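You operate a simulated robot arm through the tools that you are given. There is no shell and no other tool. Be economical: measure what you need, move in short steps, check, and stop when the job is done.

You are at the controls of a simulated two-armed robot. One attempt, no reset.

JOB
Rule a green line at mark A on the small board.
Fine: tighten the yellow knob before you draw, leave rule and knob so; one line, 8 cm or more; put the pencil back. Set down upright: what you pick out.

Only the result counts: the job must be done as asked and must still hold three seconds after the hand-in. Knocking over, shifting, dropping, spilling or breaking anything else fails it.

ROBOT AND FRAMES
Two 7-joint arms with two-finger grippers on one trunk that stands fixed in place. Base frame: the origin is at the foot of the trunk, x ahead of it, y to its left, z up; the work surface is at about z = 740. Units: mm, rad, N and s.
The left shoulder is at [24, 213, 1106], the right one opposite. With the tool pointing down near the work surface each hand reaches from about 100 to 760 mm from the base axis, measured 20 degrees to its own side. Payload 2.2 kg a hand.
The TCP of each hand is the grasp point between the finger pads, 19 mm short of the fingertips. In the tool frame z runs along the fingers and y along their closing line. Largest opening 116 mm; the body of the gripper starts 70 mm behind the TCP.
Orientation is that of the tool frame in the base frame, as a unit quaternion [x, y, z, w]. With the fingers straight down and closing along the base's y, the tool's x points along the base's -x, its y along +y and its z along -z.

CONTROLS
- The arms move only by the tool play_rows. It takes "left_targets", "right_targets" or both (then of equal length, played together; a hand with none holds still); each is text: rows parted by semicolons, each of 7 numbers parted by spaces: the shift along the tool's x, y, z in cm, then the turn, a rotation vector about the tool's x, y, z in rad, then the closure, from 0 (fully open) to 1 (shut). In form: tx ty tz wx wy wz jaw; .... A call has 1 to 20 rows; each row shifts and turns the commanded pose from where the row before left it, along the tool's axes as they then stand. A row lasts 0.2 s, in which the tool goes at most 50 mm and 0.15 rad; a call with a longer step from one row to the next is refused whole, and so is a gripper value outside its range. A pose out of reach is approached as far as the arm can. The call stops where the force on the tool passes 90 N (or 10 N more than at its start, if that is more) or the arm is blocked; 0.2 s more then pass. The fingers move at their own pace and stop on an object; they squeeze with about 42 N. The grip force told is the motor's: it shows also when the fingers shut on nothing. Time passes only in rows, and 0.2 s behind the last, so rows that do not move let the fingers close. The reply holds the time, the measured pose of the TCP, the force on the tool along the base axes, the opening and the grip force, in the units named above and with some noise, with the torque about the TCP (base axes, N m) and any sound that the robot's microphone picked up, and new pictures: "pictures" is both (left out), scene, wrist or none (wrist: the cameras of the hands that moved).
- Cameras (640 x 400 px; columns grow to the right, rows downward): "scene" is now at [136.1, -24, 1280.7]; the picture's right is [-0.38, -0.92, -0.00], its down [-0.47, 0.20, -0.86] and it looks along [0.79, -0.33, -0.51] (base axes); focal length 224 px, centre (320, 200). "left" rides on the left gripper at [69, 15, -97] in its tool frame; the picture's right is [-0.22, 0.98, 0.00], its down [-0.76, -0.17, -0.63] and it looks along [-0.62, -0.14, 0.77] (tool axes); focal length 251 px, centre (320, 200). "right" rides on the right gripper at [69, -15, -97] in its tool frame; the picture's right is [0.21, 0.98, 0.00], its down [-0.76, 0.17, -0.63] and it looks along [-0.62, 0.13, 0.78] (tool axes); focal length 251 px, centre (320, 200). There is no depth. A picture from a camera that has moved, and an enlarged one, comes with that camera's place and axes in the base frame and with its lens. The place of the scene camera against the robot may be out by one fixed shift of up to 18 mm in any direction.
- raise_lower(by): slides the trunk up (or, below 0, down) by that many mm; the arms and the scene camera ride with it, the base frame stays. It gives what a move gives, with no picture.
- turn_head(pan, tilt): turns the head with the scene camera to pan (to the left, within 1.396 rad either way) and tilt (down, from -0.506 to 1.204), counted from straight ahead of the robot. It gives what a move gives, and a new picture of the scene camera.
- inspect(camera, box): a new picture of the part [left, top, right, bottom] of that camera's present view, enlarged. No time passes.
- finish_job(): hands the job in; it is judged then, once.

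Go step by step. Nothing tells you positions but the pictures and the camera data: compare them with the known pose of the tool, close in by small moves and look again before you grip or let go. The budget is 120 turns and 200 pictures, counting those below and the enlarged ones. Unless the task says otherwise, let go and move clear before handing in.

The tools are called by a JSON object that holds its "fn" and its "kwargs". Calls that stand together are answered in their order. play_rows: Moves the arms, as the interface text tells. Its arguments: {"type":"object","properties":{"left_targets":{"type":"string"},"right_targets":{"type":"string"},"pictures":{"type":"string","enum":["both","scene","wrist","none"]}},"required":[]} The other tools are called the same way: raise_lower (by) slides the trunk up or down; turn_head (pan, tilt) turns the head that bears the scene camera; inspect (camera, box) takes an enlarged picture of a part of a camera's view; finish_job () hands the job in.

At the start:

```text
t: 0.0
left_tcp_pos: [472.2, -44.8, 1180.5]
left_tool_rot: [0.0, 1.0, 0.001, 0.0]
left_ft_force: [0.4, -0.3, -0.8]
left_moment: [0.02, -0.01, -0.01]
left_opening: 115.9
left_gripper_force: 0.0
right_tcp_pos: [330.0, -437.2, 1095.3]
right_tool_rot: [0.0, 1.0, 0.001, 0.0]
right_ft_force: [0.2, 0.3, 0.0]
right_moment: [0.0, 0.0, -0.02]
right_opening: 115.9
right_gripper_force: 0.0
trunk travel left (down, up): [-250.0, 240.0]
head pan, tilt: [-0.391, 0.534]
```

scene: 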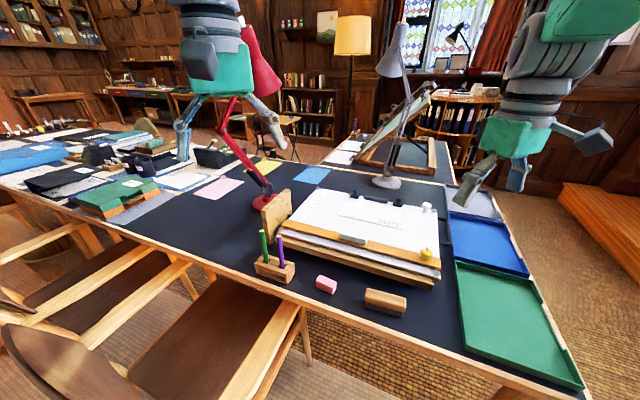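
right: 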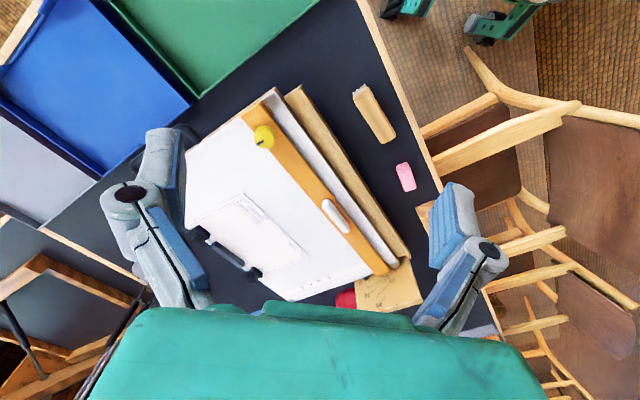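
left: 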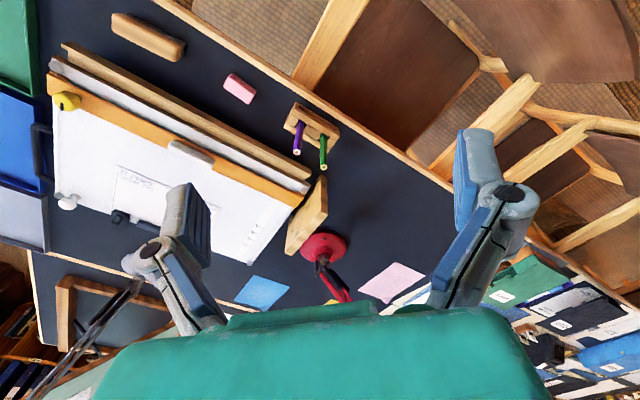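

I see a drawing board with a parallel rule (orange), a yellow knob at its end, and green and purple pencils in a holder. I'll look closer first.

{"fn": "inspect", "kwargs": {"camera": "scene", "box": [240, 160, 460, 320]}}

{"fn": "inspect", "kwargs": {"camera": "left", "box": [30, 40, 350, 280]}}

{"fn": "inspect", "kwargs": {"camera": "right", "box": [170, 70, 450, 310]}}

```text
2.50 times, centred on (350, 240) of scene
camera zoom: at [136.1, -24.0, 1280.7], right [-0.38, -0.92, 0.0], down [-0.47, 0.2, -0.86], along [0.79, -0.33, -0.51], focal length 561 px, centre (245, 100)
```

zoom: 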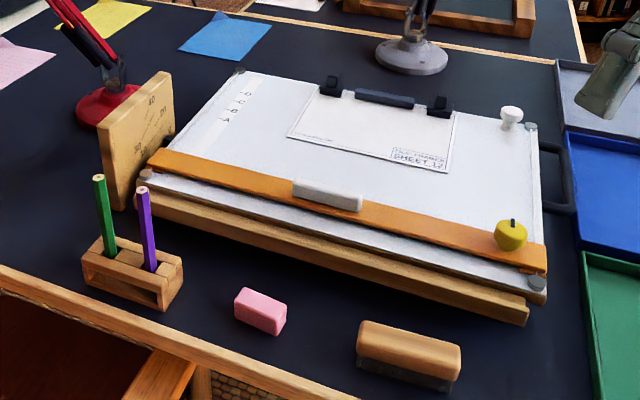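

```text
1.67 times, centred on (190, 160) of left
camera zoom: at [403.1, -28.6, 1276.0], right [0.22, 0.98, 0.0], down [0.76, -0.17, 0.63], along [0.62, -0.14, -0.78], focal length 419 px, centre (537, 267)
```

zoom: 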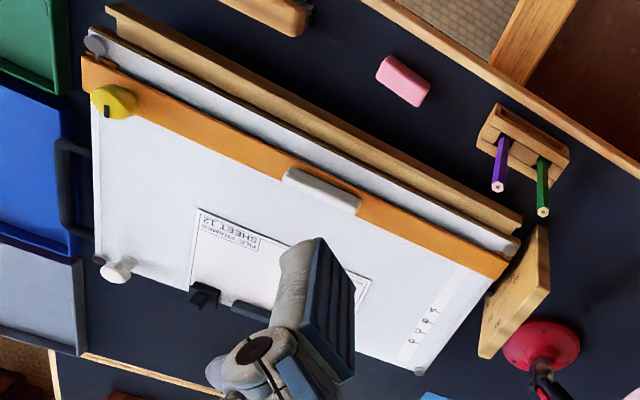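

```text
1.67 times, centred on (310, 190) of right
camera zoom: at [260.5, -453.5, 1190.8], right [-0.21, 0.98, 0.0], down [0.76, 0.16, 0.63], along [0.62, 0.14, -0.77], focal length 419 px, centre (337, 217)
```

zoom: 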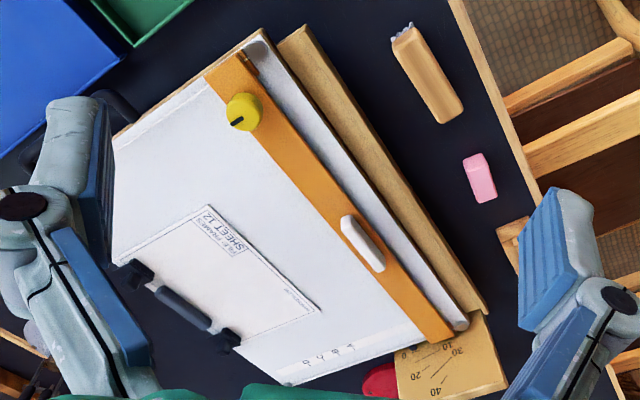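

The board carries a strip of marks at its left end. I'll zoom in on the strip, the knob, the rule ends and the pencils.

{"fn": "inspect", "kwargs": {"camera": "left", "box": [210, 170, 306, 230]}}

{"fn": "inspect", "kwargs": {"camera": "left", "box": [40, 40, 136, 100]}}

{"fn": "inspect", "kwargs": {"camera": "left", "box": [260, 90, 356, 150]}}

{"fn": "inspect", "kwargs": {"camera": "right", "box": [300, 240, 428, 320]}}

{"fn": "inspect", "kwargs": {"camera": "scene", "box": [400, 220, 464, 260]}}

{"fn": "inspect", "kwargs": {"camera": "scene", "box": [340, 50, 500, 150]}}

```text
6.67 times, centred on (258, 200) of left
camera zoom: at [403.1, -28.6, 1276.0], right [0.22, 0.98, 0.0], down [0.76, -0.17, 0.63], along [0.62, -0.14, -0.78], focal length 1676 px, centre (733, 200)
```

zoom: 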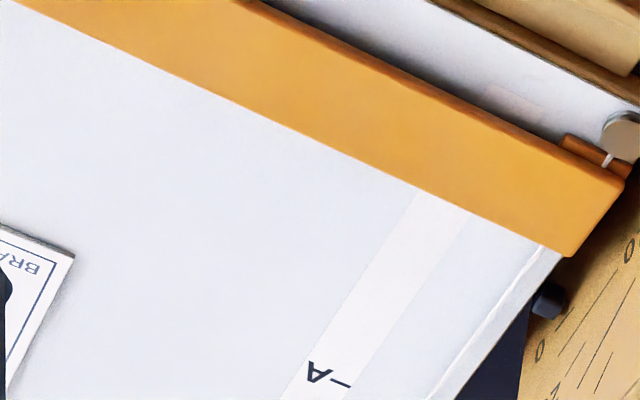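

```text
6.67 times, centred on (88, 70) of left
camera zoom: at [403.1, -28.6, 1276.0], right [0.22, 0.98, 0.0], down [0.76, -0.17, 0.63], along [0.62, -0.14, -0.78], focal length 1676 px, centre (1867, 1067)
```

zoom: 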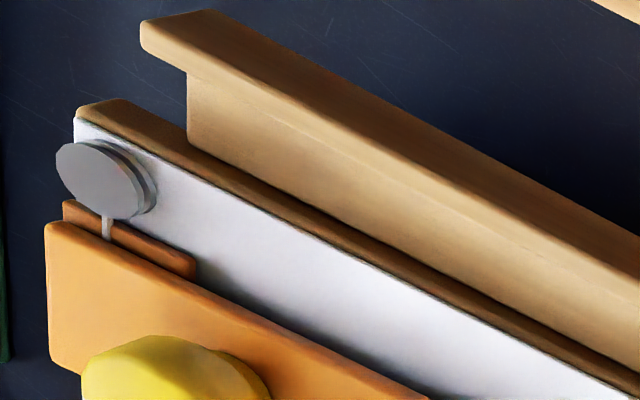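

```text
6.67 times, centred on (308, 120) of left
camera zoom: at [403.1, -28.6, 1276.0], right [0.22, 0.98, 0.0], down [0.76, -0.17, 0.63], along [0.62, -0.14, -0.78], focal length 1676 px, centre (400, 733)
```

zoom: 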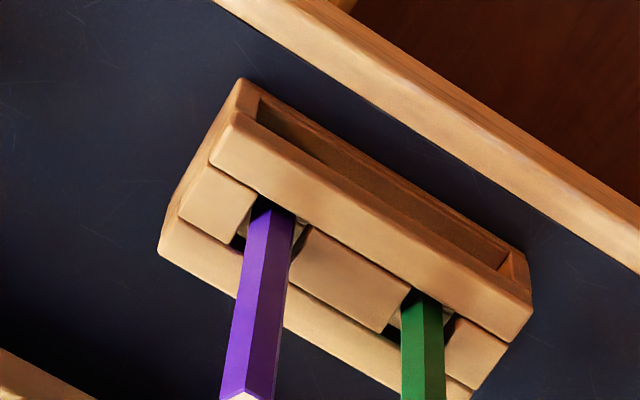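

```text
5.00 times, centred on (364, 280) of right
camera zoom: at [260.5, -453.5, 1190.8], right [-0.21, 0.98, 0.0], down [0.76, 0.16, 0.63], along [0.62, 0.14, -0.77], focal length 1257 px, centre (100, -200)
```

zoom: 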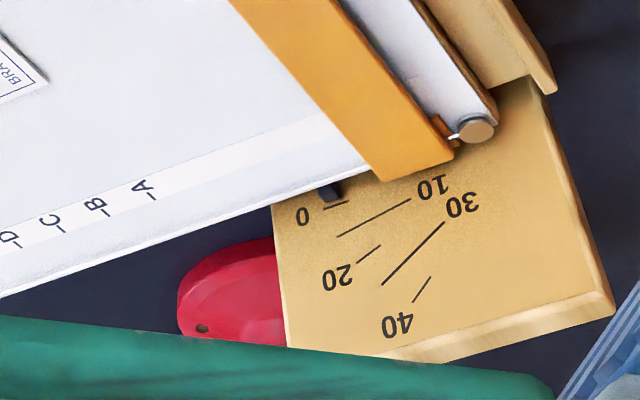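

```text
10.00 times, centred on (432, 240) of scene
camera zoom: at [136.1, -24.0, 1280.7], right [-0.38, -0.92, 0.0], down [-0.47, 0.2, -0.86], along [0.79, -0.33, -0.51], focal length 2246 px, centre (-800, -200)
```

zoom: 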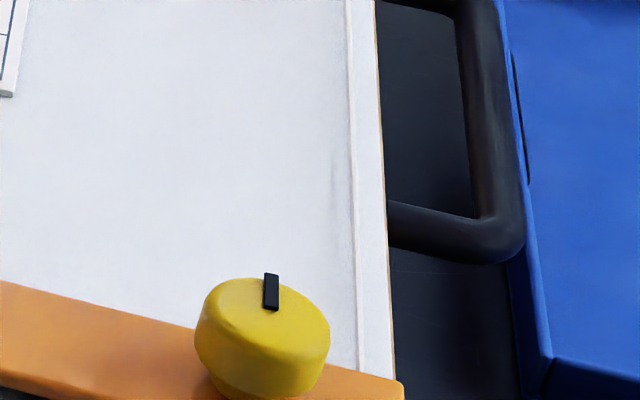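

```text
4.00 times, centred on (420, 100) of scene
camera zoom: at [136.1, -24.0, 1280.7], right [-0.38, -0.92, 0.0], down [-0.47, 0.2, -0.86], along [0.79, -0.33, -0.51], focal length 898 px, centre (-80, 600)
```

zoom: 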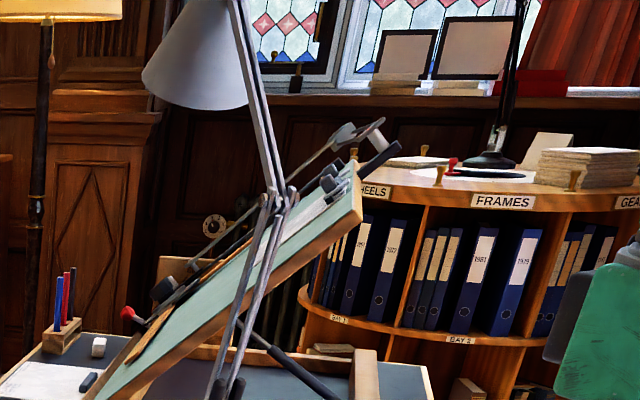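

The right hand can reach the handle (about [592,-346,815]), the knob (about [443,-499]), mark A and the pencil. I'll pull the left arm aside and bring the right hand closer, turned to line up with the board.

{"fn": "play_rows", "kwargs": {"left_targets": "1.2 4.1 0 0 0 0 0;1.2 4.1 0 0 0 0 0;1.2 4.1 0 0 0 0 0;1.2 4.1 0 0 0 0 0;0 0 0 0 0 0 0;0 0 0 0 0 0 0;0 0 0 0 0 0 0;0 0 0 0 0 0 0;0 0 0 0 0 0 0;0 0 0 0 0 0 0", "right_targets": "-3.6 0.8 2.6 0 0 0 0;-3.6 0.8 2.6 0 0 0 0;-3.6 0.8 2.6 0 0 0 0;-3.6 0.8 2.6 0 0 0 0;-3.6 0.8 2.6 0 0 0 0;0 0 0 0 0 -0.148 0;0 0 0 0 0 -0.148 0;0 0 0 0 0 -0.148 0;0 0 0 0 0 -0.148 0;0 0 0 0 0 -0.148 0"}}

```text
t: 2.2
left_tcp_pos: [420.3, 119.5, 1180.9]
left_tool_rot: [0.0, 1.0, -0.001, 0.0]
left_ft_force: [0.5, 0.4, 0.3]
left_moment: [0.0, 0.0, 0.03]
left_opening: 116.0
left_gripper_force: 0.1
right_tcp_pos: [506.3, -396.0, 966.3]
right_tool_rot: [-0.362, 0.932, 0.0, 0.0]
right_ft_force: [0.3, 0.2, -0.4]
right_moment: [0.0, -0.02, -0.01]
right_opening: 116.0
right_gripper_force: 0.0
trunk travel left (down, up): [-250.0, 240.0]
head pan, tilt: [-0.391, 0.534]
camera scene: at [136.9, -23.7, 1280.6], right [-0.38, -0.92, 0.0], down [-0.47, 0.2, -0.86], along [0.79, -0.33, -0.51], focal length 224 px, centre (320, 200)
camera right: at [466.4, -455.2, 1062.0], right [-0.82, 0.58, 0.0], down [0.44, 0.63, 0.63], along [0.37, 0.52, -0.77], focal length 251 px, centre (320, 200)
camera left: at [351.4, 136.6, 1276.1], right [0.22, 0.98, 0.0], down [0.76, -0.17, 0.63], along [0.62, -0.14, -0.77], focal length 251 px, centre (320, 200)
```

scene: 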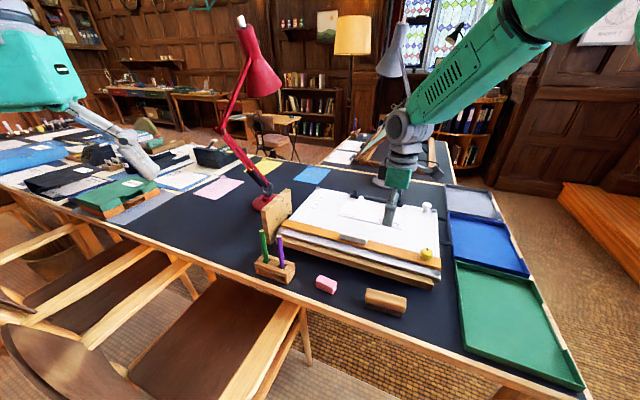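
right: 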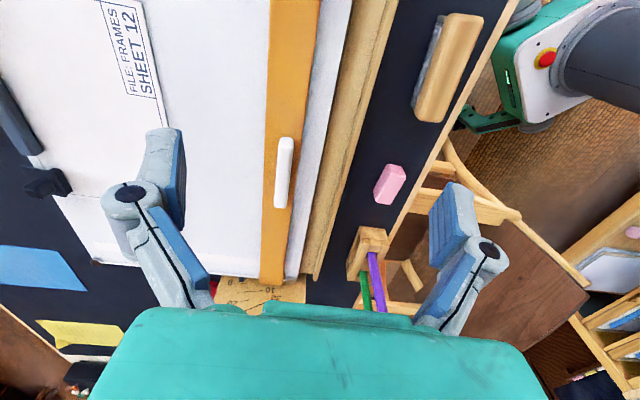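
left: 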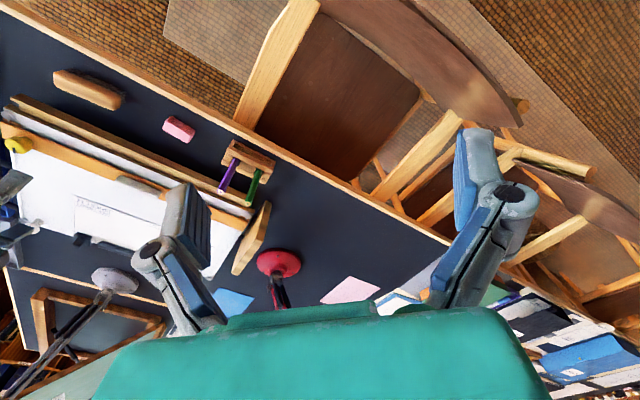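

Handle is near [592,-347], with the rule running at about 44.6° to x. I'll go above the handle and look again.

{"fn": "play_rows", "kwargs": {"right_targets": "-2.41 -0.545 2.4 0 0 -0.01 0.3;-2.41 -0.545 2.4 0 0 -0.01 0.5;-2.41 -0.545 2.4 0 0 -0.01 0.5;-2.41 -0.545 2.4 0 0 -0.01 0.5;0 0 0 0 0 0 0.5"}}

{"fn": "inspect", "kwargs": {"camera": "scene", "box": [280, 160, 456, 280]}}

```text
t: 3.4
left_tcp_pos: [417.8, 122.1, 1181.0]
left_tool_rot: [0.0, 1.0, 0.0, 0.001]
left_ft_force: [0.1, -0.4, 0.0]
left_moment: [0.06, 0.02, 0.0]
left_opening: 115.9
left_gripper_force: 0.1
right_tcp_pos: [591.3, -345.8, 870.7]
right_tool_rot: [-0.38, 0.925, -0.001, 0.001]
right_ft_force: [-0.5, -0.6, 0.3]
right_moment: [-0.01, -0.01, 0.01]
right_opening: 58.0
right_gripper_force: 0.0
trunk travel left (down, up): [-250.0, 240.0]
head pan, tilt: [-0.391, 0.534]
camera scene: at [136.4, -22.9, 1280.8], right [-0.38, -0.92, 0.0], down [-0.47, 0.19, -0.86], along [0.79, -0.33, -0.51], focal length 224 px, centre (320, 200)
camera right: at [553.8, -405.9, 966.3], right [-0.84, 0.54, 0.0], down [0.42, 0.65, 0.63], along [0.35, 0.53, -0.77], focal length 251 px, centre (320, 200)
```

scene: 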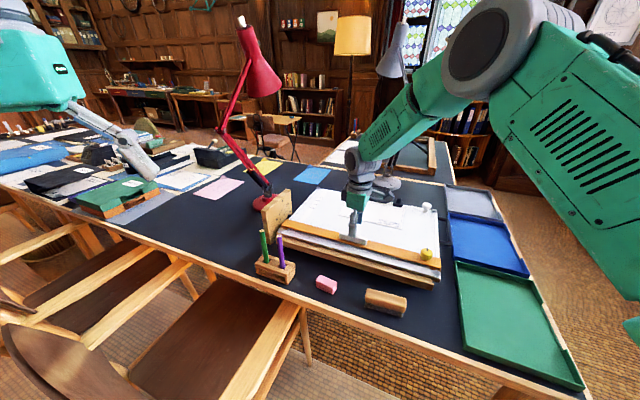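
right: 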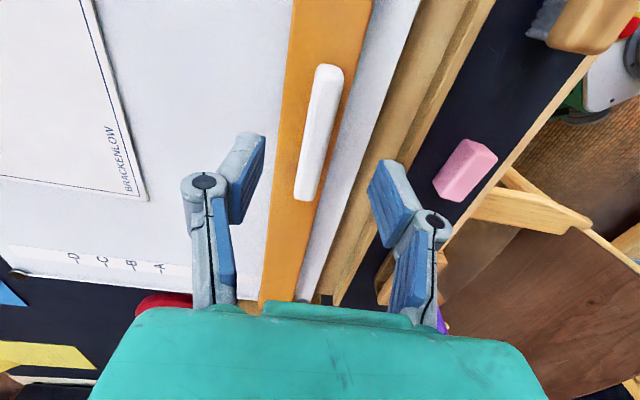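

```text
3.33 times, centred on (368, 220) of scene
camera zoom: at [136.4, -22.9, 1280.8], right [-0.38, -0.92, 0.0], down [-0.47, 0.19, -0.86], along [0.79, -0.33, -0.51], focal length 748 px, centre (160, 133)
```

zoom: 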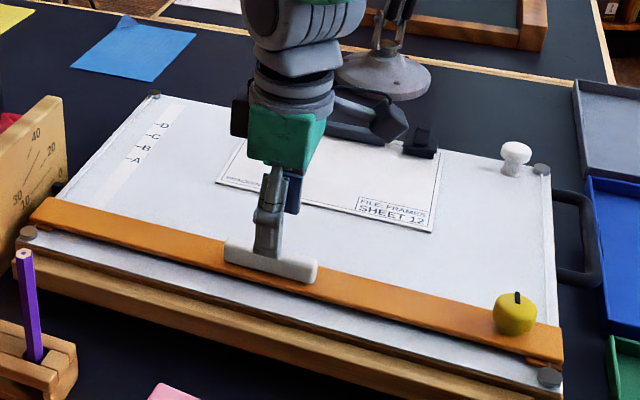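

{"fn": "inspect", "kwargs": {"camera": "right", "box": [50, 180, 210, 280]}}

{"fn": "inspect", "kwargs": {"camera": "right", "box": [240, 40, 400, 140]}}

```text
4.00 times, centred on (130, 230) of right
camera zoom: at [553.8, -405.9, 966.3], right [-0.84, 0.54, 0.0], down [0.42, 0.65, 0.63], along [0.35, 0.53, -0.77], focal length 1006 px, centre (1080, 80)
```

zoom: 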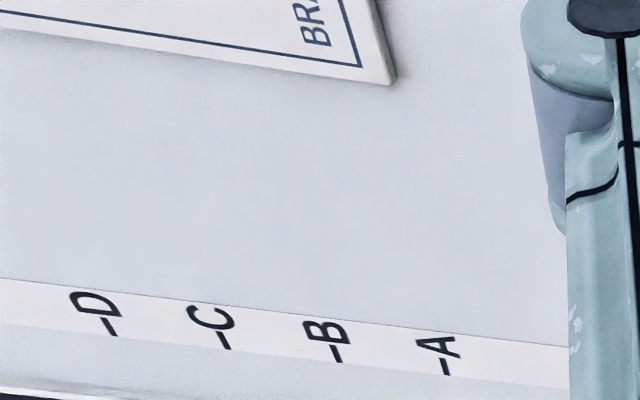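

```text
4.00 times, centred on (320, 90) of right
camera zoom: at [553.8, -405.9, 966.3], right [-0.84, 0.54, 0.0], down [0.42, 0.65, 0.63], along [0.35, 0.53, -0.77], focal length 1006 px, centre (320, 640)
```

zoom: 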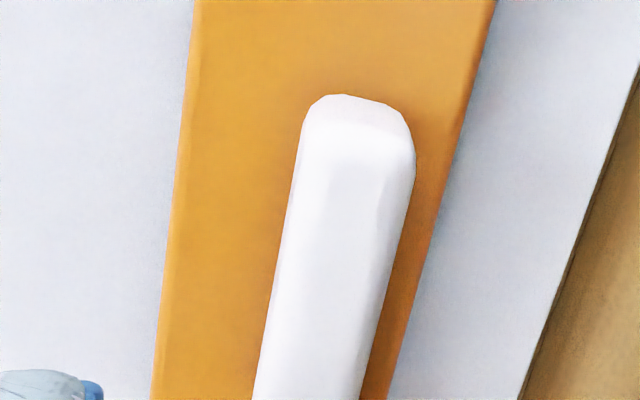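

Mark A is at about [846,-295], 116 mm up the board from the rule's edge. I'll lower onto the handle and grip it.

{"fn": "play_rows", "kwargs": {"right_targets": "0 -0.2 1.4 0 0 0 0.5;0 0 1.4 0 0 0 0.5;0 0 1.2 0 0 0 0.5;0 0 0 0 0 0 0.5", "pictures": "both"}}

{"fn": "inspect", "kwargs": {"camera": "scene", "box": [310, 190, 406, 250]}}

```text
t: 4.4
left_tcp_pos: [418.7, 121.4, 1181.0]
left_tool_rot: [0.0, 1.0, 0.0, 0.0]
left_ft_force: [-0.4, 0.0, 0.9]
left_moment: [-0.04, -0.01, -0.02]
left_opening: 116.0
left_gripper_force: 0.0
right_tcp_pos: [592.9, -347.6, 830.3]
right_tool_rot: [-0.379, 0.925, 0.0, 0.001]
right_ft_force: [-0.3, 0.5, 1.3]
right_moment: [-0.02, 0.04, -0.02]
right_opening: 58.1
right_gripper_force: 0.0
trunk travel left (down, up): [-250.0, 240.0]
head pan, tilt: [-0.391, 0.534]
camera scene: at [137.2, -23.1, 1280.7], right [-0.38, -0.92, 0.0], down [-0.47, 0.2, -0.86], along [0.79, -0.33, -0.51], focal length 224 px, centre (320, 200)
camera right: at [555.0, -407.6, 926.1], right [-0.84, 0.54, 0.0], down [0.42, 0.65, 0.63], along [0.35, 0.53, -0.77], focal length 251 px, centre (320, 200)
```

scene: 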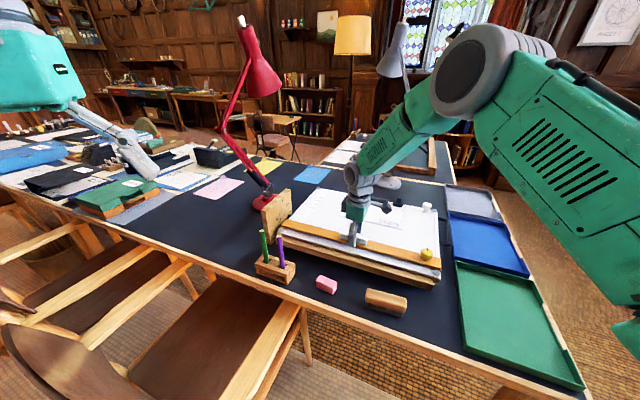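
right: 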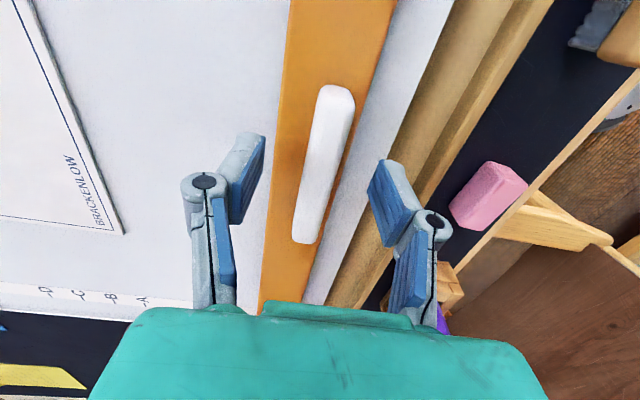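

```text
6.67 times, centred on (358, 220) of scene
camera zoom: at [137.2, -23.1, 1280.7], right [-0.38, -0.92, 0.0], down [-0.47, 0.2, -0.86], along [0.79, -0.33, -0.51], focal length 1497 px, centre (67, 67)
```

zoom: 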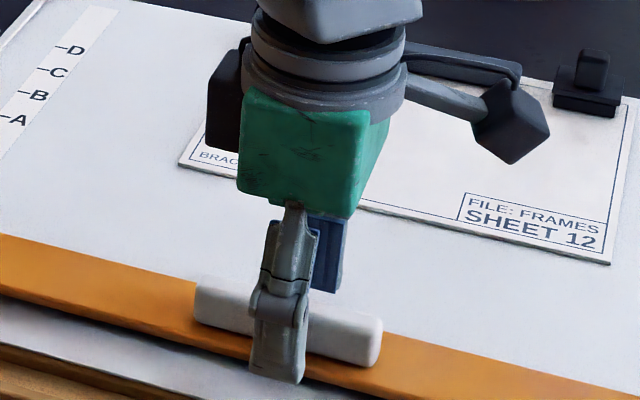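

The fingers straddle the handle, so I'll close gently here and check the opening.

{"fn": "play_rows", "kwargs": {"right_targets": "0 0 0.3 0 0 0 0.5;0 0 0 0 0 0 0.8;0 0 0 0 0 0 0.95;0 0 0 0 0 0 0.95", "pictures": "wrist"}}

```text
t: 5.4
left_tcp_pos: [420.1, 121.1, 1180.9]
left_tool_rot: [0.0, 1.0, 0.0, 0.001]
left_ft_force: [0.0, 0.9, -0.6]
left_moment: [0.0, -0.01, 0.02]
left_opening: 115.9
left_gripper_force: 0.2
right_tcp_pos: [593.7, -346.0, 826.2]
right_tool_rot: [-0.38, 0.925, 0.0, 0.0]
right_ft_force: [-0.3, 0.7, -1.6]
right_moment: [0.21, -0.22, 0.58]
right_opening: 17.2
right_gripper_force: 42.4
trunk travel left (down, up): [-250.0, 240.0]
head pan, tilt: [-0.391, 0.534]
camera right: at [555.4, -407.6, 922.8], right [-0.84, 0.54, 0.0], down [0.42, 0.65, 0.63], along [0.34, 0.53, -0.77], focal length 251 px, centre (320, 200)
```

right: 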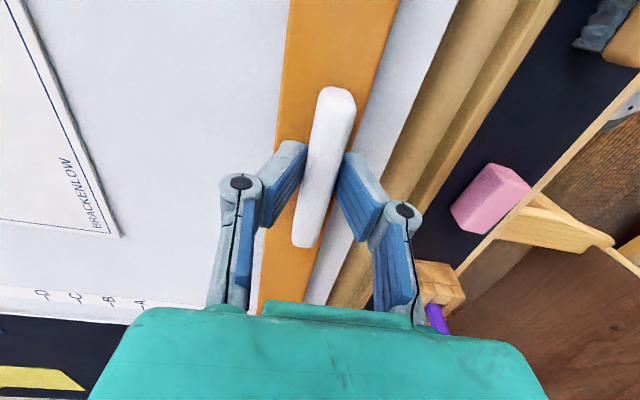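

Gripped at 17 mm. I'll slide the rule up the board 4 cm as a first step and check the forces.

{"fn": "play_rows", "kwargs": {"right_targets": "0 -0.8 0 0 0 0 0.95;0 -1.0 0 0 0 0 0.95;0 -1.0 0 0 0 0 0.95;0 -1.2 0 0 0 0 0.95;0 0 0 0 0 0 0.95"}}

```text
t: 6.6
left_tcp_pos: [421.6, 121.2, 1180.4]
left_tool_rot: [0.001, 1.0, 0.001, 0.001]
left_ft_force: [-0.2, -1.2, 0.4]
left_moment: [0.03, 0.0, 0.0]
left_opening: 116.1
left_gripper_force: 0.1
right_tcp_pos: [621.1, -375.9, 826.2]
right_tool_rot: [-0.38, 0.925, 0.0, 0.001]
right_ft_force: [2.4, 0.1, -1.2]
right_moment: [-0.58, 0.53, 0.55]
right_opening: 17.3
right_gripper_force: 42.7
trunk travel left (down, up): [-250.0, 240.0]
head pan, tilt: [-0.391, 0.534]
camera scene: at [138.4, -23.3, 1280.5], right [-0.38, -0.92, 0.0], down [-0.47, 0.2, -0.86], along [0.79, -0.33, -0.51], focal length 224 px, centre (320, 200)
camera right: at [584.4, -436.7, 922.9], right [-0.84, 0.54, 0.0], down [0.42, 0.65, 0.63], along [0.35, 0.53, -0.77], focal length 251 px, centre (320, 200)
```

scene: 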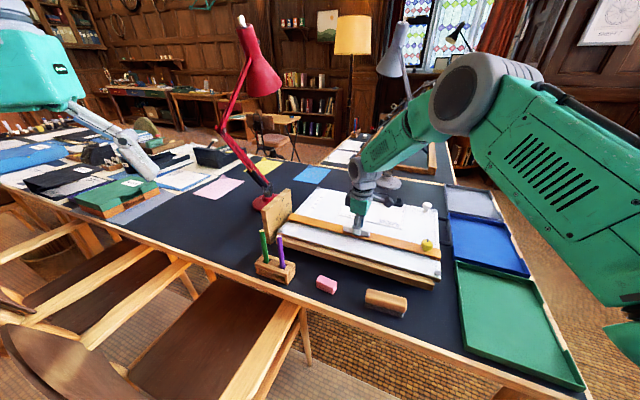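
right: 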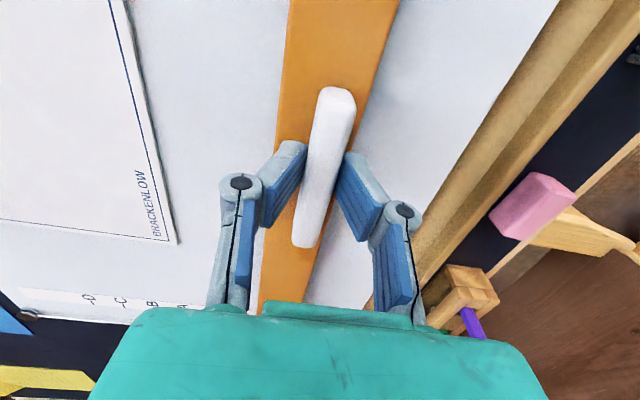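

It slides freely. I'll go another 7 cm, then fine-tune.

{"fn": "play_rows", "kwargs": {"right_targets": "0 -1.4 0 0 0 0 0.95;0 -1.4 0 0 0 0 0.95;0 -1.4 0 0 0 0 0.95;0 -1.4 0 0 0 0 0.95;0 -1.0 0 0 0 0 0.95;0 0 0 0 0 0 0.95"}}

{"fn": "inspect", "kwargs": {"camera": "scene", "box": [280, 180, 376, 240]}}

{"fn": "inspect", "kwargs": {"camera": "left", "box": [150, 160, 278, 240]}}

```text
t: 8.0
left_tcp_pos: [420.3, 121.1, 1179.2]
left_tool_rot: [0.0, 1.0, 0.0, 0.0]
left_ft_force: [0.6, -0.6, 0.3]
left_moment: [0.01, 0.02, -0.01]
left_opening: 115.9
left_gripper_force: 0.2
right_tcp_pos: [669.2, -423.1, 826.3]
right_tool_rot: [-0.38, 0.925, 0.0, 0.001]
right_ft_force: [3.7, 2.4, -2.4]
right_moment: [-0.09, -0.01, 0.55]
right_opening: 17.4
right_gripper_force: 42.7
trunk travel left (down, up): [-250.0, 240.0]
head pan, tilt: [-0.391, 0.534]
camera scene: at [138.8, -23.1, 1280.5], right [-0.38, -0.92, 0.0], down [-0.47, 0.2, -0.86], along [0.79, -0.33, -0.51], focal length 224 px, centre (320, 200)
camera right: at [631.0, -483.3, 922.9], right [-0.84, 0.54, 0.0], down [0.42, 0.65, 0.63], along [0.35, 0.53, -0.77], focal length 251 px, centre (320, 200)
```

scene: 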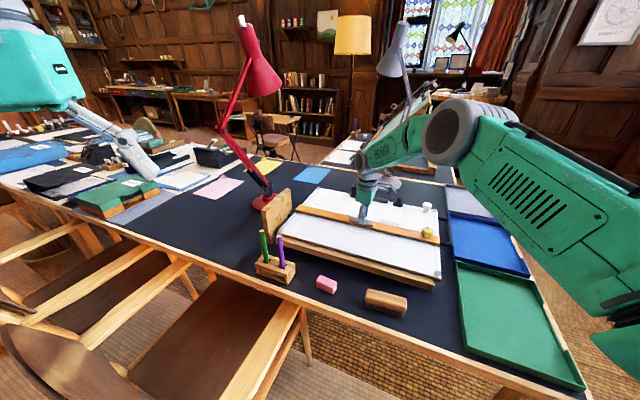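
right: 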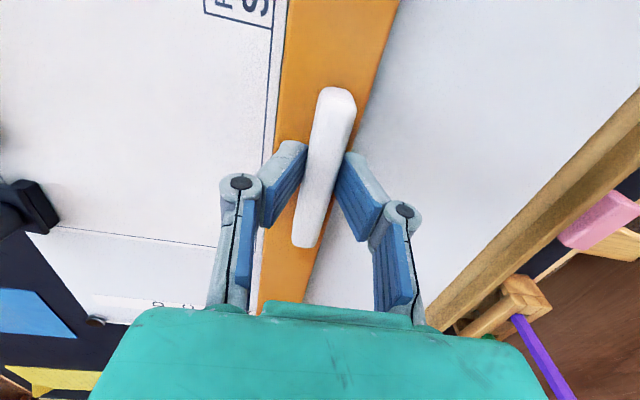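

```text
6.67 times, centred on (328, 210) of scene
camera zoom: at [138.8, -23.1, 1280.5], right [-0.38, -0.92, 0.0], down [-0.47, 0.2, -0.86], along [0.79, -0.33, -0.51], focal length 1497 px, centre (267, 133)
```

zoom: 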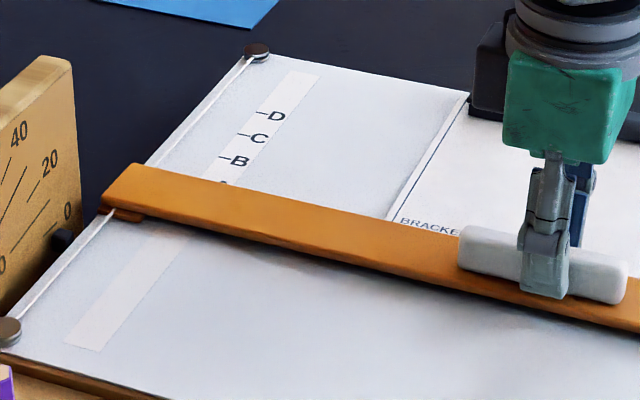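

```text
5.00 times, centred on (214, 200) of left
camera zoom: at [351.9, 137.4, 1275.9], right [0.22, 0.98, 0.0], down [0.76, -0.17, 0.63], along [0.62, -0.14, -0.77], focal length 1257 px, centre (850, 200)
```

zoom: 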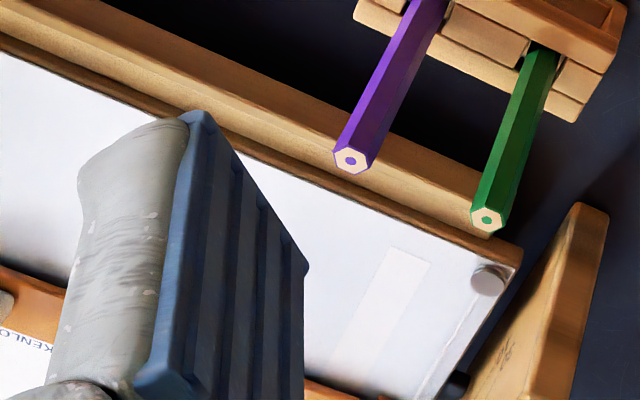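

The rule edge is about 8 mm short of A by my estimate. I'll move 7 mm more, release, and lift so the wrist camera can sight along the edge.

{"fn": "play_rows", "kwargs": {"right_targets": "0 -0.35 0 0 0 0 0.95;0 -0.35 0 0 0 0 0.95;0 0 0 0 0 0 0.95;0 0 0 0 0 0 0.6;0 0 0 0 0 0 0.5;0 0 -2 0 0 0 0.5;0 0 -4 0 0 0 0.3;0 0 -4 0 0 0 0;0 0 0 0 0 0 0;0 0 0 0 0 0 0"}}

{"fn": "inspect", "kwargs": {"camera": "right", "box": [180, 200, 340, 300]}}

```text
t: 10.2
left_tcp_pos: [419.9, 120.7, 1180.4]
left_tool_rot: [-0.001, 1.0, 0.0, 0.002]
left_ft_force: [-0.9, 0.1, -0.5]
left_moment: [-0.01, -0.03, 0.0]
left_opening: 116.2
left_gripper_force: 0.0
right_tcp_pos: [673.2, -428.5, 927.3]
right_tool_rot: [-0.379, 0.925, 0.001, 0.001]
right_ft_force: [-0.3, 0.0, 0.4]
right_moment: [-0.01, -0.04, 0.01]
right_opening: 116.0
right_gripper_force: 0.0
trunk travel left (down, up): [-250.0, 240.0]
head pan, tilt: [-0.391, 0.534]
camera scene: at [137.8, -23.8, 1280.5], right [-0.38, -0.92, 0.0], down [-0.47, 0.2, -0.86], along [0.79, -0.33, -0.51], focal length 224 px, centre (320, 200)
camera right: at [635.3, -488.6, 1022.3], right [-0.84, 0.54, 0.0], down [0.42, 0.65, 0.63], along [0.35, 0.53, -0.77], focal length 251 px, centre (320, 200)
```

scene: 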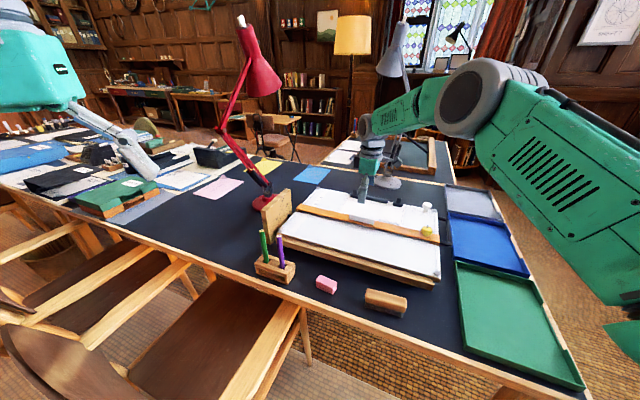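
right: 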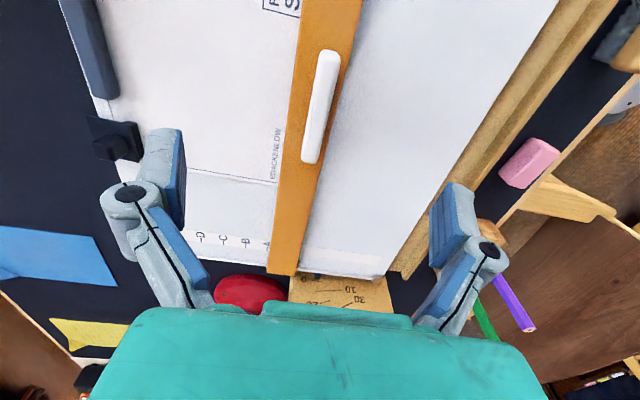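

```text
4.00 times, centred on (260, 250) of right
camera zoom: at [635.3, -488.6, 1022.3], right [-0.84, 0.54, 0.0], down [0.42, 0.65, 0.63], along [0.35, 0.53, -0.77], focal length 1006 px, centre (560, 0)
```

zoom: 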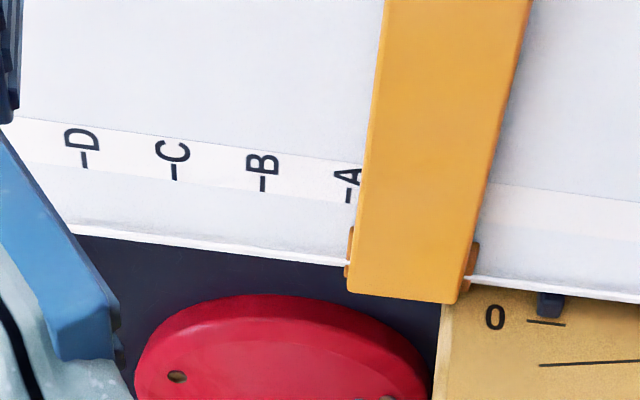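

The edge is about 4 mm short of the A tick (30 mm tick spacing gives the scale). I'll re-grip, push 3.5 mm (leaving a little for the lead's offset), release and check.

{"fn": "play_rows", "kwargs": {"right_targets": "0 0 0 0 0 0 0.5;0 0 4 0 0 0 0.5;0 0 4 0 0 0 0.5;0 0 2 0 0 0 0.5;0 0 0 0 0 0 0.8;0 0 0 0 0 0 0.95;0 0 0 0 0 0 0.95;0 -0.18 0 0 0 0 0.95;0 -0.18 0 0 0 0 0.95;0 0 0 0 0 0 0.95;0 0 0 0 0 0 0.6;0 0 0 0 0 0 0.5;0 0 -2 0 0 0 0.5;0 0 -4 0 0 0 0.3;0 0 -4 0 0 0 0;0 0 0 0 0 0 0;0 0 0 0 0 0 0", "pictures": "none"}}

{"fn": "inspect", "kwargs": {"camera": "right", "box": [180, 200, 340, 300]}}

```text
t: 13.8
left_tcp_pos: [419.3, 119.9, 1179.9]
left_tool_rot: [0.0, 1.0, -0.001, 0.001]
left_ft_force: [-0.8, -0.3, 0.1]
left_moment: [0.01, -0.04, -0.03]
left_opening: 116.3
left_gripper_force: 0.1
right_tcp_pos: [675.3, -430.9, 927.4]
right_tool_rot: [-0.379, 0.925, 0.0, 0.001]
right_ft_force: [0.2, 0.5, -0.5]
right_moment: [0.0, -0.01, 0.03]
right_opening: 115.9
right_gripper_force: 0.0
trunk travel left (down, up): [-250.0, 240.0]
head pan, tilt: [-0.391, 0.534]
```

```text
4.00 times, centred on (260, 250) of right
camera zoom: at [637.5, -491.4, 1022.6], right [-0.84, 0.54, 0.0], down [0.42, 0.65, 0.63], along [0.35, 0.53, -0.77], focal length 1006 px, centre (560, 0)
```

zoom: 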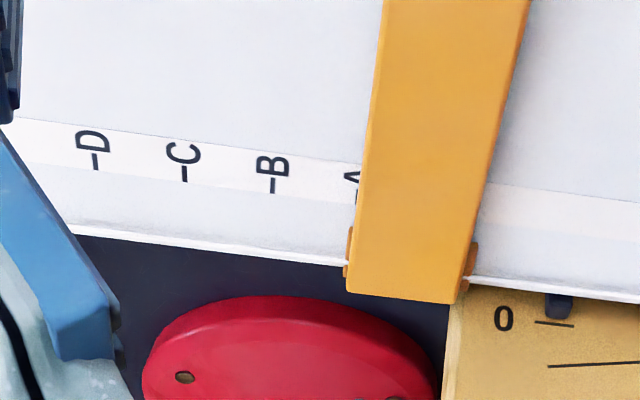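

The tick now lies right at the rule edge. Next I go over to the yellow knob, near [526,-583].

{"fn": "play_rows", "kwargs": {"right_targets": "4 0 0 0 0 0 0;4 0 0 0 0 0 0;4 0 0 0 0 0 0;4 0 0 0 0 0 0;4 0 0 0 0 0 0;0 0 0 0 0 0 0"}}

{"fn": "inspect", "kwargs": {"camera": "right", "box": [220, 20, 380, 120]}}

```text
t: 15.2
left_tcp_pos: [422.1, 120.1, 1179.7]
left_tool_rot: [0.0, 1.0, -0.001, 0.0]
left_ft_force: [-0.2, 0.1, 0.1]
left_moment: [0.02, 0.0, -0.02]
left_opening: 116.0
left_gripper_force: 0.1
right_tcp_pos: [531.3, -569.6, 926.2]
right_tool_rot: [-0.38, 0.925, 0.0, -0.001]
right_ft_force: [0.0, -1.5, 0.2]
right_moment: [0.03, 0.02, 0.02]
right_opening: 116.2
right_gripper_force: 0.1
trunk travel left (down, up): [-250.0, 240.0]
head pan, tilt: [-0.391, 0.534]
camera scene: at [137.5, -25.5, 1280.5], right [-0.38, -0.92, 0.0], down [-0.47, 0.2, -0.86], along [0.79, -0.33, -0.51], focal length 224 px, centre (320, 200)
camera right: at [493.9, -630.9, 1022.8], right [-0.84, 0.54, 0.0], down [0.42, 0.65, 0.63], along [0.35, 0.53, -0.77], focal length 251 px, centre (320, 200)
```

scene: 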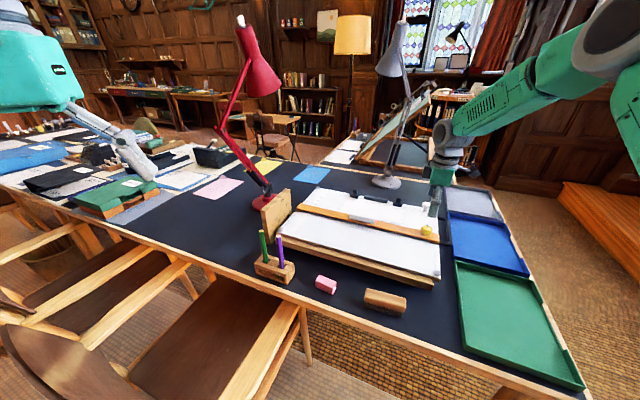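
right: 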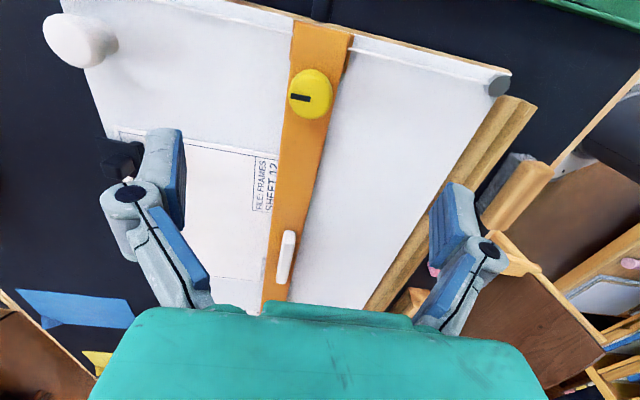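

```text
4.00 times, centred on (300, 70) of right
camera zoom: at [493.9, -630.9, 1022.8], right [-0.84, 0.54, 0.0], down [0.42, 0.65, 0.63], along [0.35, 0.53, -0.77], focal length 1006 px, centre (400, 720)
```

zoom: 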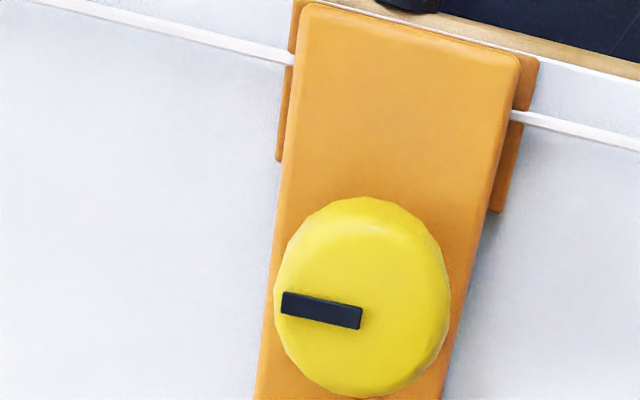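

Knob is centred near [532,-584], about 33 mm across. I'll centre over it and lower to the grip height used on the handle.

{"fn": "play_rows", "kwargs": {"right_targets": "0.95 -1.08 0 0 0 0 0.4;0 0 3 0 0 0 0.4;0 0 3 0 0 0 0.4;0 0 1.8 0 0 0 0.4;0 0 0 0 0 0 0.4"}}

{"fn": "inspect", "kwargs": {"camera": "scene", "box": [380, 190, 476, 250]}}

```text
t: 16.4
left_tcp_pos: [420.4, 120.8, 1180.3]
left_tool_rot: [0.0, 1.0, 0.0, 0.001]
left_ft_force: [0.0, -0.4, 0.2]
left_moment: [-0.01, 0.02, -0.01]
left_opening: 116.1
left_gripper_force: 0.0
right_tcp_pos: [532.3, -584.9, 849.8]
right_tool_rot: [-0.379, 0.925, 0.0, 0.002]
right_ft_force: [0.8, 0.7, 0.4]
right_moment: [0.01, 0.01, -0.04]
right_opening: 69.7
right_gripper_force: 0.0
trunk travel left (down, up): [-250.0, 240.0]
head pan, tilt: [-0.391, 0.534]
camera scene: at [136.9, -25.0, 1280.6], right [-0.38, -0.92, 0.0], down [-0.47, 0.2, -0.86], along [0.79, -0.33, -0.51], focal length 224 px, centre (320, 200)
camera right: at [495.7, -644.6, 945.1], right [-0.84, 0.54, 0.0], down [0.42, 0.65, 0.63], along [0.35, 0.53, -0.77], focal length 251 px, centre (320, 200)
```

scene: 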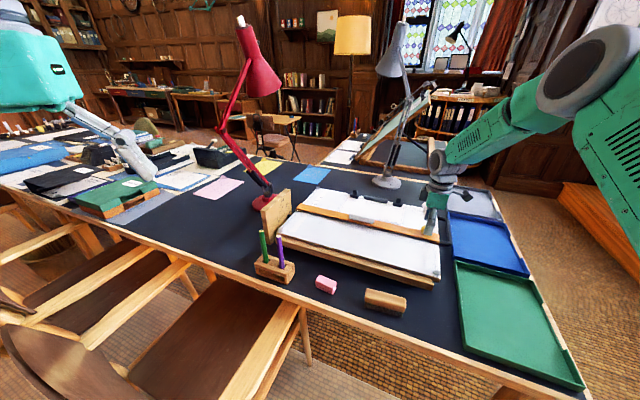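
right: 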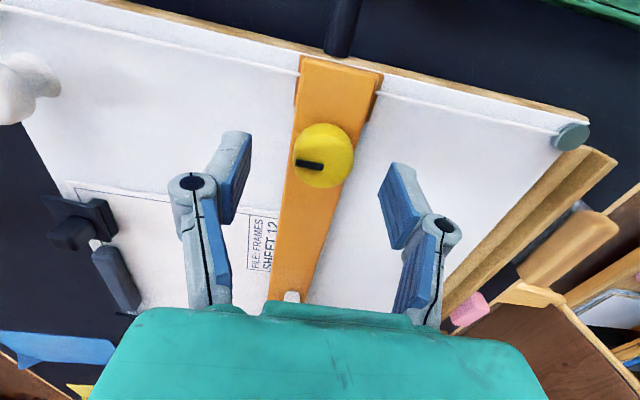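

```text
6.67 times, centred on (428, 220) of scene
camera zoom: at [136.9, -25.0, 1280.6], right [-0.38, -0.92, 0.0], down [-0.47, 0.2, -0.86], along [0.79, -0.33, -0.51], focal length 1497 px, centre (-400, 67)
```

zoom: 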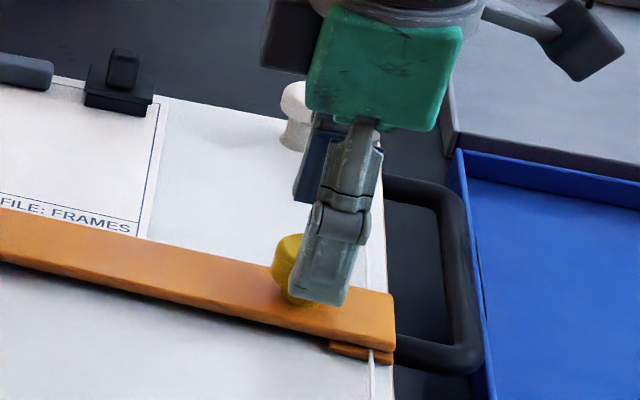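

Well centred. I'll lower 2.2 cm and grip the knob.

{"fn": "play_rows", "kwargs": {"right_targets": "0 0 1.2 0 0 0 0.4;0 0 1.0 0 0 0 0.4;0 0 0 0 0 0 0.6;0 0 0 0 0 0 0.8;0 0 0 0 0 0 0.8", "pictures": "wrist"}}

```text
t: 17.6
left_tcp_pos: [419.9, 120.8, 1180.4]
left_tool_rot: [0.0, 1.0, 0.0, 0.001]
left_ft_force: [0.2, 0.4, 0.4]
left_moment: [0.0, 0.02, 0.0]
left_opening: 115.9
left_gripper_force: 0.1
right_tcp_pos: [532.5, -585.1, 826.4]
right_tool_rot: [-0.38, 0.925, -0.001, 0.001]
right_ft_force: [-0.6, 1.8, -2.9]
right_moment: [0.17, -0.07, -0.01]
right_opening: 32.5
right_gripper_force: 44.9
trunk travel left (down, up): [-250.0, 240.0]
head pan, tilt: [-0.391, 0.534]
camera right: at [495.8, -645.3, 922.4], right [-0.84, 0.54, 0.0], down [0.42, 0.65, 0.63], along [0.34, 0.53, -0.77], focal length 251 px, centre (320, 200)
```

right: 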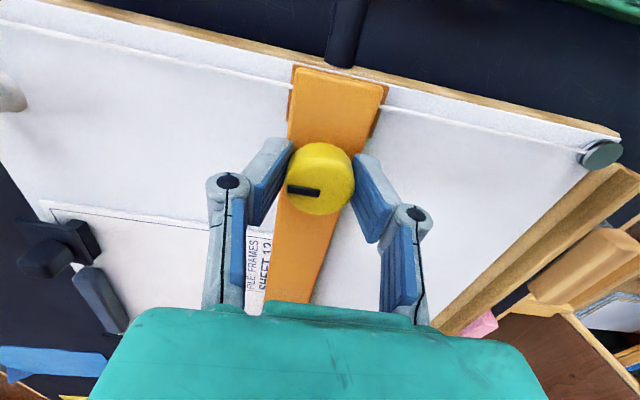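

Gripped at 32.5 mm. I'll turn clockwise (seen from above) and watch the torque.

{"fn": "play_rows", "kwargs": {"right_targets": "0 0 0 0 0 0.12 0.8;0 0 0 0 0 0.12 0.8;0 0 0 0 0 0.12 0.8;0 0 0 0 0 0.12 0.8;0 0 0 0 0 0 0.8", "pictures": "wrist"}}

```text
t: 18.8
left_tcp_pos: [421.2, 121.0, 1180.2]
left_tool_rot: [0.0, 1.0, 0.001, 0.001]
left_ft_force: [-0.1, 0.7, -0.8]
left_moment: [-0.05, 0.03, -0.01]
left_opening: 115.8
left_gripper_force: 0.1
right_tcp_pos: [534.0, -585.5, 827.0]
right_tool_rot: [-0.148, 0.989, 0.0, 0.001]
right_ft_force: [-0.5, 0.9, -5.3]
right_moment: [0.06, -0.46, 0.01]
right_opening: 32.7
right_gripper_force: 45.2
trunk travel left (down, up): [-250.0, 240.0]
head pan, tilt: [-0.391, 0.534]
camera right: at [473.2, -621.2, 922.7], right [-0.49, 0.87, 0.0], down [0.67, 0.38, 0.63], along [0.55, 0.31, -0.77], focal length 251 px, centre (320, 200)
```

right: 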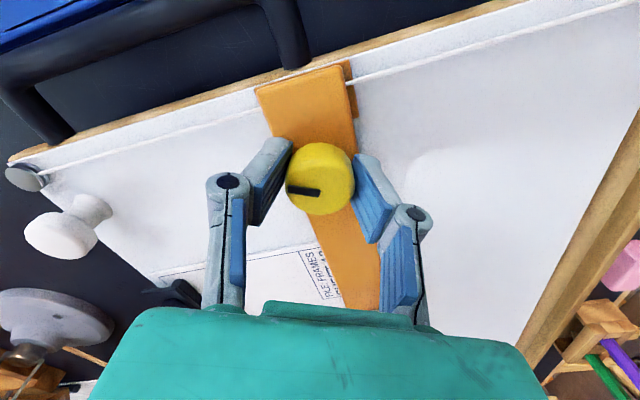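

It turns with the hand and there's little torque yet, so I'll continue.

{"fn": "play_rows", "kwargs": {"right_targets": "0 0 0 0 0 0.12 0.8;0 0 0 0 0 0.12 0.8;0 0 0 0 0 0.12 0.8;0 0 0 0 0 0.12 0.8;0 0 0 0 0 0 0.8", "pictures": "none"}}

```text
t: 20.0
left_tcp_pos: [420.4, 120.0, 1179.9]
left_tool_rot: [0.001, 1.0, 0.0, 0.001]
left_ft_force: [-0.1, -0.6, 0.3]
left_moment: [0.01, 0.0, 0.01]
left_opening: 116.1
left_gripper_force: 0.1
right_tcp_pos: [534.4, -584.0, 827.2]
right_tool_rot: [0.091, 0.996, 0.0, -0.001]
right_ft_force: [2.1, 1.8, -4.4]
right_moment: [0.01, -0.43, 0.02]
right_opening: 32.6
right_gripper_force: 44.4
trunk travel left (down, up): [-250.0, 240.0]
head pan, tilt: [-0.391, 0.534]
```

{"fn": "play_rows", "kwargs": {"right_targets": "0 0 0 0 0 0.12 0.8;0 0 0 0 0 0.12 0.8;0 0 0 0 0 0.12 0.8;0 0 0 0 0 0.12 0.8;0 0 0 0 0 0 0.8", "pictures": "wrist"}}

```text
t: 21.2
left_tcp_pos: [419.3, 121.6, 1180.1]
left_tool_rot: [0.0, 1.0, 0.0, 0.001]
left_ft_force: [0.2, 0.1, 0.0]
left_moment: [0.03, 0.04, -0.04]
left_opening: 115.9
left_gripper_force: 0.0
right_tcp_pos: [533.6, -585.3, 826.6]
right_tool_rot: [0.326, 0.945, 0.001, 0.0]
right_ft_force: [2.4, 6.4, -7.2]
right_moment: [-0.12, -0.35, -0.02]
right_opening: 32.7
right_gripper_force: 45.1
trunk travel left (down, up): [-250.0, 240.0]
head pan, tilt: [-0.391, 0.534]
camera right: at [471.3, -555.6, 922.8], right [0.43, 0.9, 0.0], down [0.7, -0.34, 0.63], along [0.57, -0.27, -0.77], focal length 251 px, centre (320, 200)
```

right: 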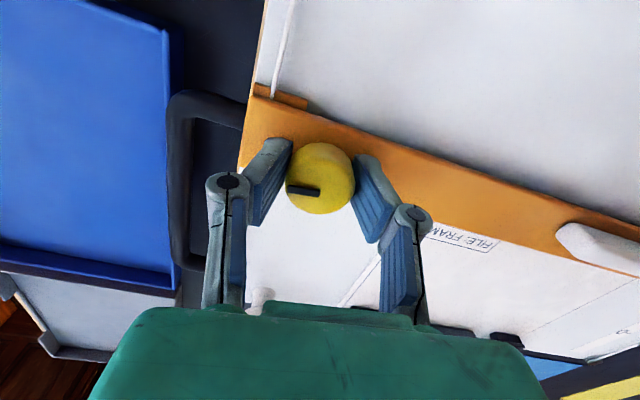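

{"fn": "play_rows", "kwargs": {"right_targets": "0 0 0 0 0 0.12 0.8;0 0 0 0 0 0.12 0.8;0 0 0 0 0 0.12 0.8;0 0 0 0 0 0.12 0.8;0 0 0 0 0 0 0.8", "pictures": "wrist"}}

```text
t: 22.4
left_tcp_pos: [420.6, 121.5, 1179.1]
left_tool_rot: [-0.001, 1.0, -0.001, 0.0]
left_ft_force: [0.5, -0.8, -0.2]
left_moment: [-0.01, 0.0, -0.03]
left_opening: 116.1
left_gripper_force: 0.0
right_tcp_pos: [534.8, -585.1, 827.3]
right_tool_rot: [0.541, 0.841, 0.001, 0.0]
right_ft_force: [3.8, 3.4, -6.4]
right_moment: [-0.02, -0.08, 0.51]
right_opening: 31.7
right_gripper_force: 44.9
trunk travel left (down, up): [-250.0, 240.0]
head pan, tilt: [-0.391, 0.534]
camera right: at [492.8, -530.1, 922.8], right [0.8, 0.6, 0.0], down [0.46, -0.62, 0.63], along [0.38, -0.51, -0.77], focal length 251 px, centre (320, 200)
```

right: 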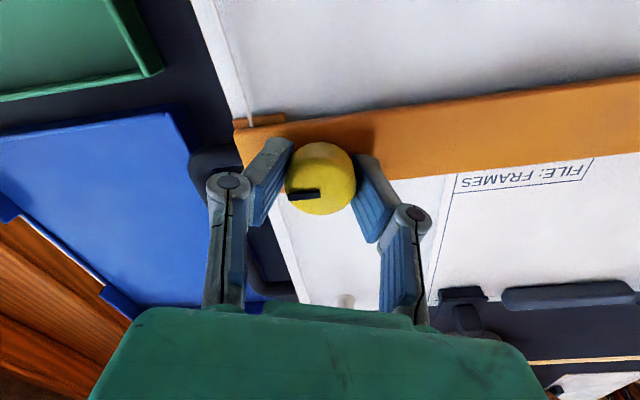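

Torque is rising (0.5 N m), so the brake is coming tight. I'll turn a little more to confirm the stop.

{"fn": "play_rows", "kwargs": {"right_targets": "0 0 0 0 0 0.1 0.8;0 0 0 0 0 0.1 0.8;0 0 0 0 0 0 0.8", "pictures": "wrist"}}

```text
t: 23.2
left_tcp_pos: [420.7, 120.7, 1180.8]
left_tool_rot: [0.0, 1.0, 0.001, 0.001]
left_ft_force: [0.2, 0.4, -1.0]
left_moment: [0.0, 0.01, 0.04]
left_opening: 115.9
left_gripper_force: 0.1
right_tcp_pos: [533.8, -585.6, 826.7]
right_tool_rot: [0.622, 0.783, 0.0, 0.001]
right_ft_force: [2.3, 0.9, -5.8]
right_moment: [-0.29, 0.05, 0.7]
right_opening: 31.2
right_gripper_force: 45.1
trunk travel left (down, up): [-250.0, 240.0]
head pan, tilt: [-0.391, 0.534]
camera right: at [504.7, -523.0, 923.0], right [0.9, 0.43, 0.0], down [0.33, -0.7, 0.63], along [0.27, -0.57, -0.77], focal length 251 px, centre (320, 200)
```

right: 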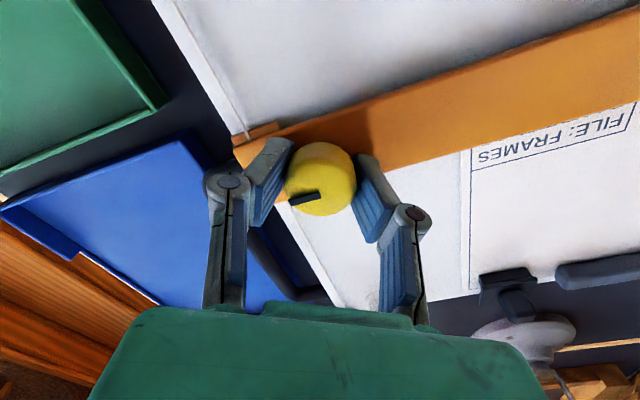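

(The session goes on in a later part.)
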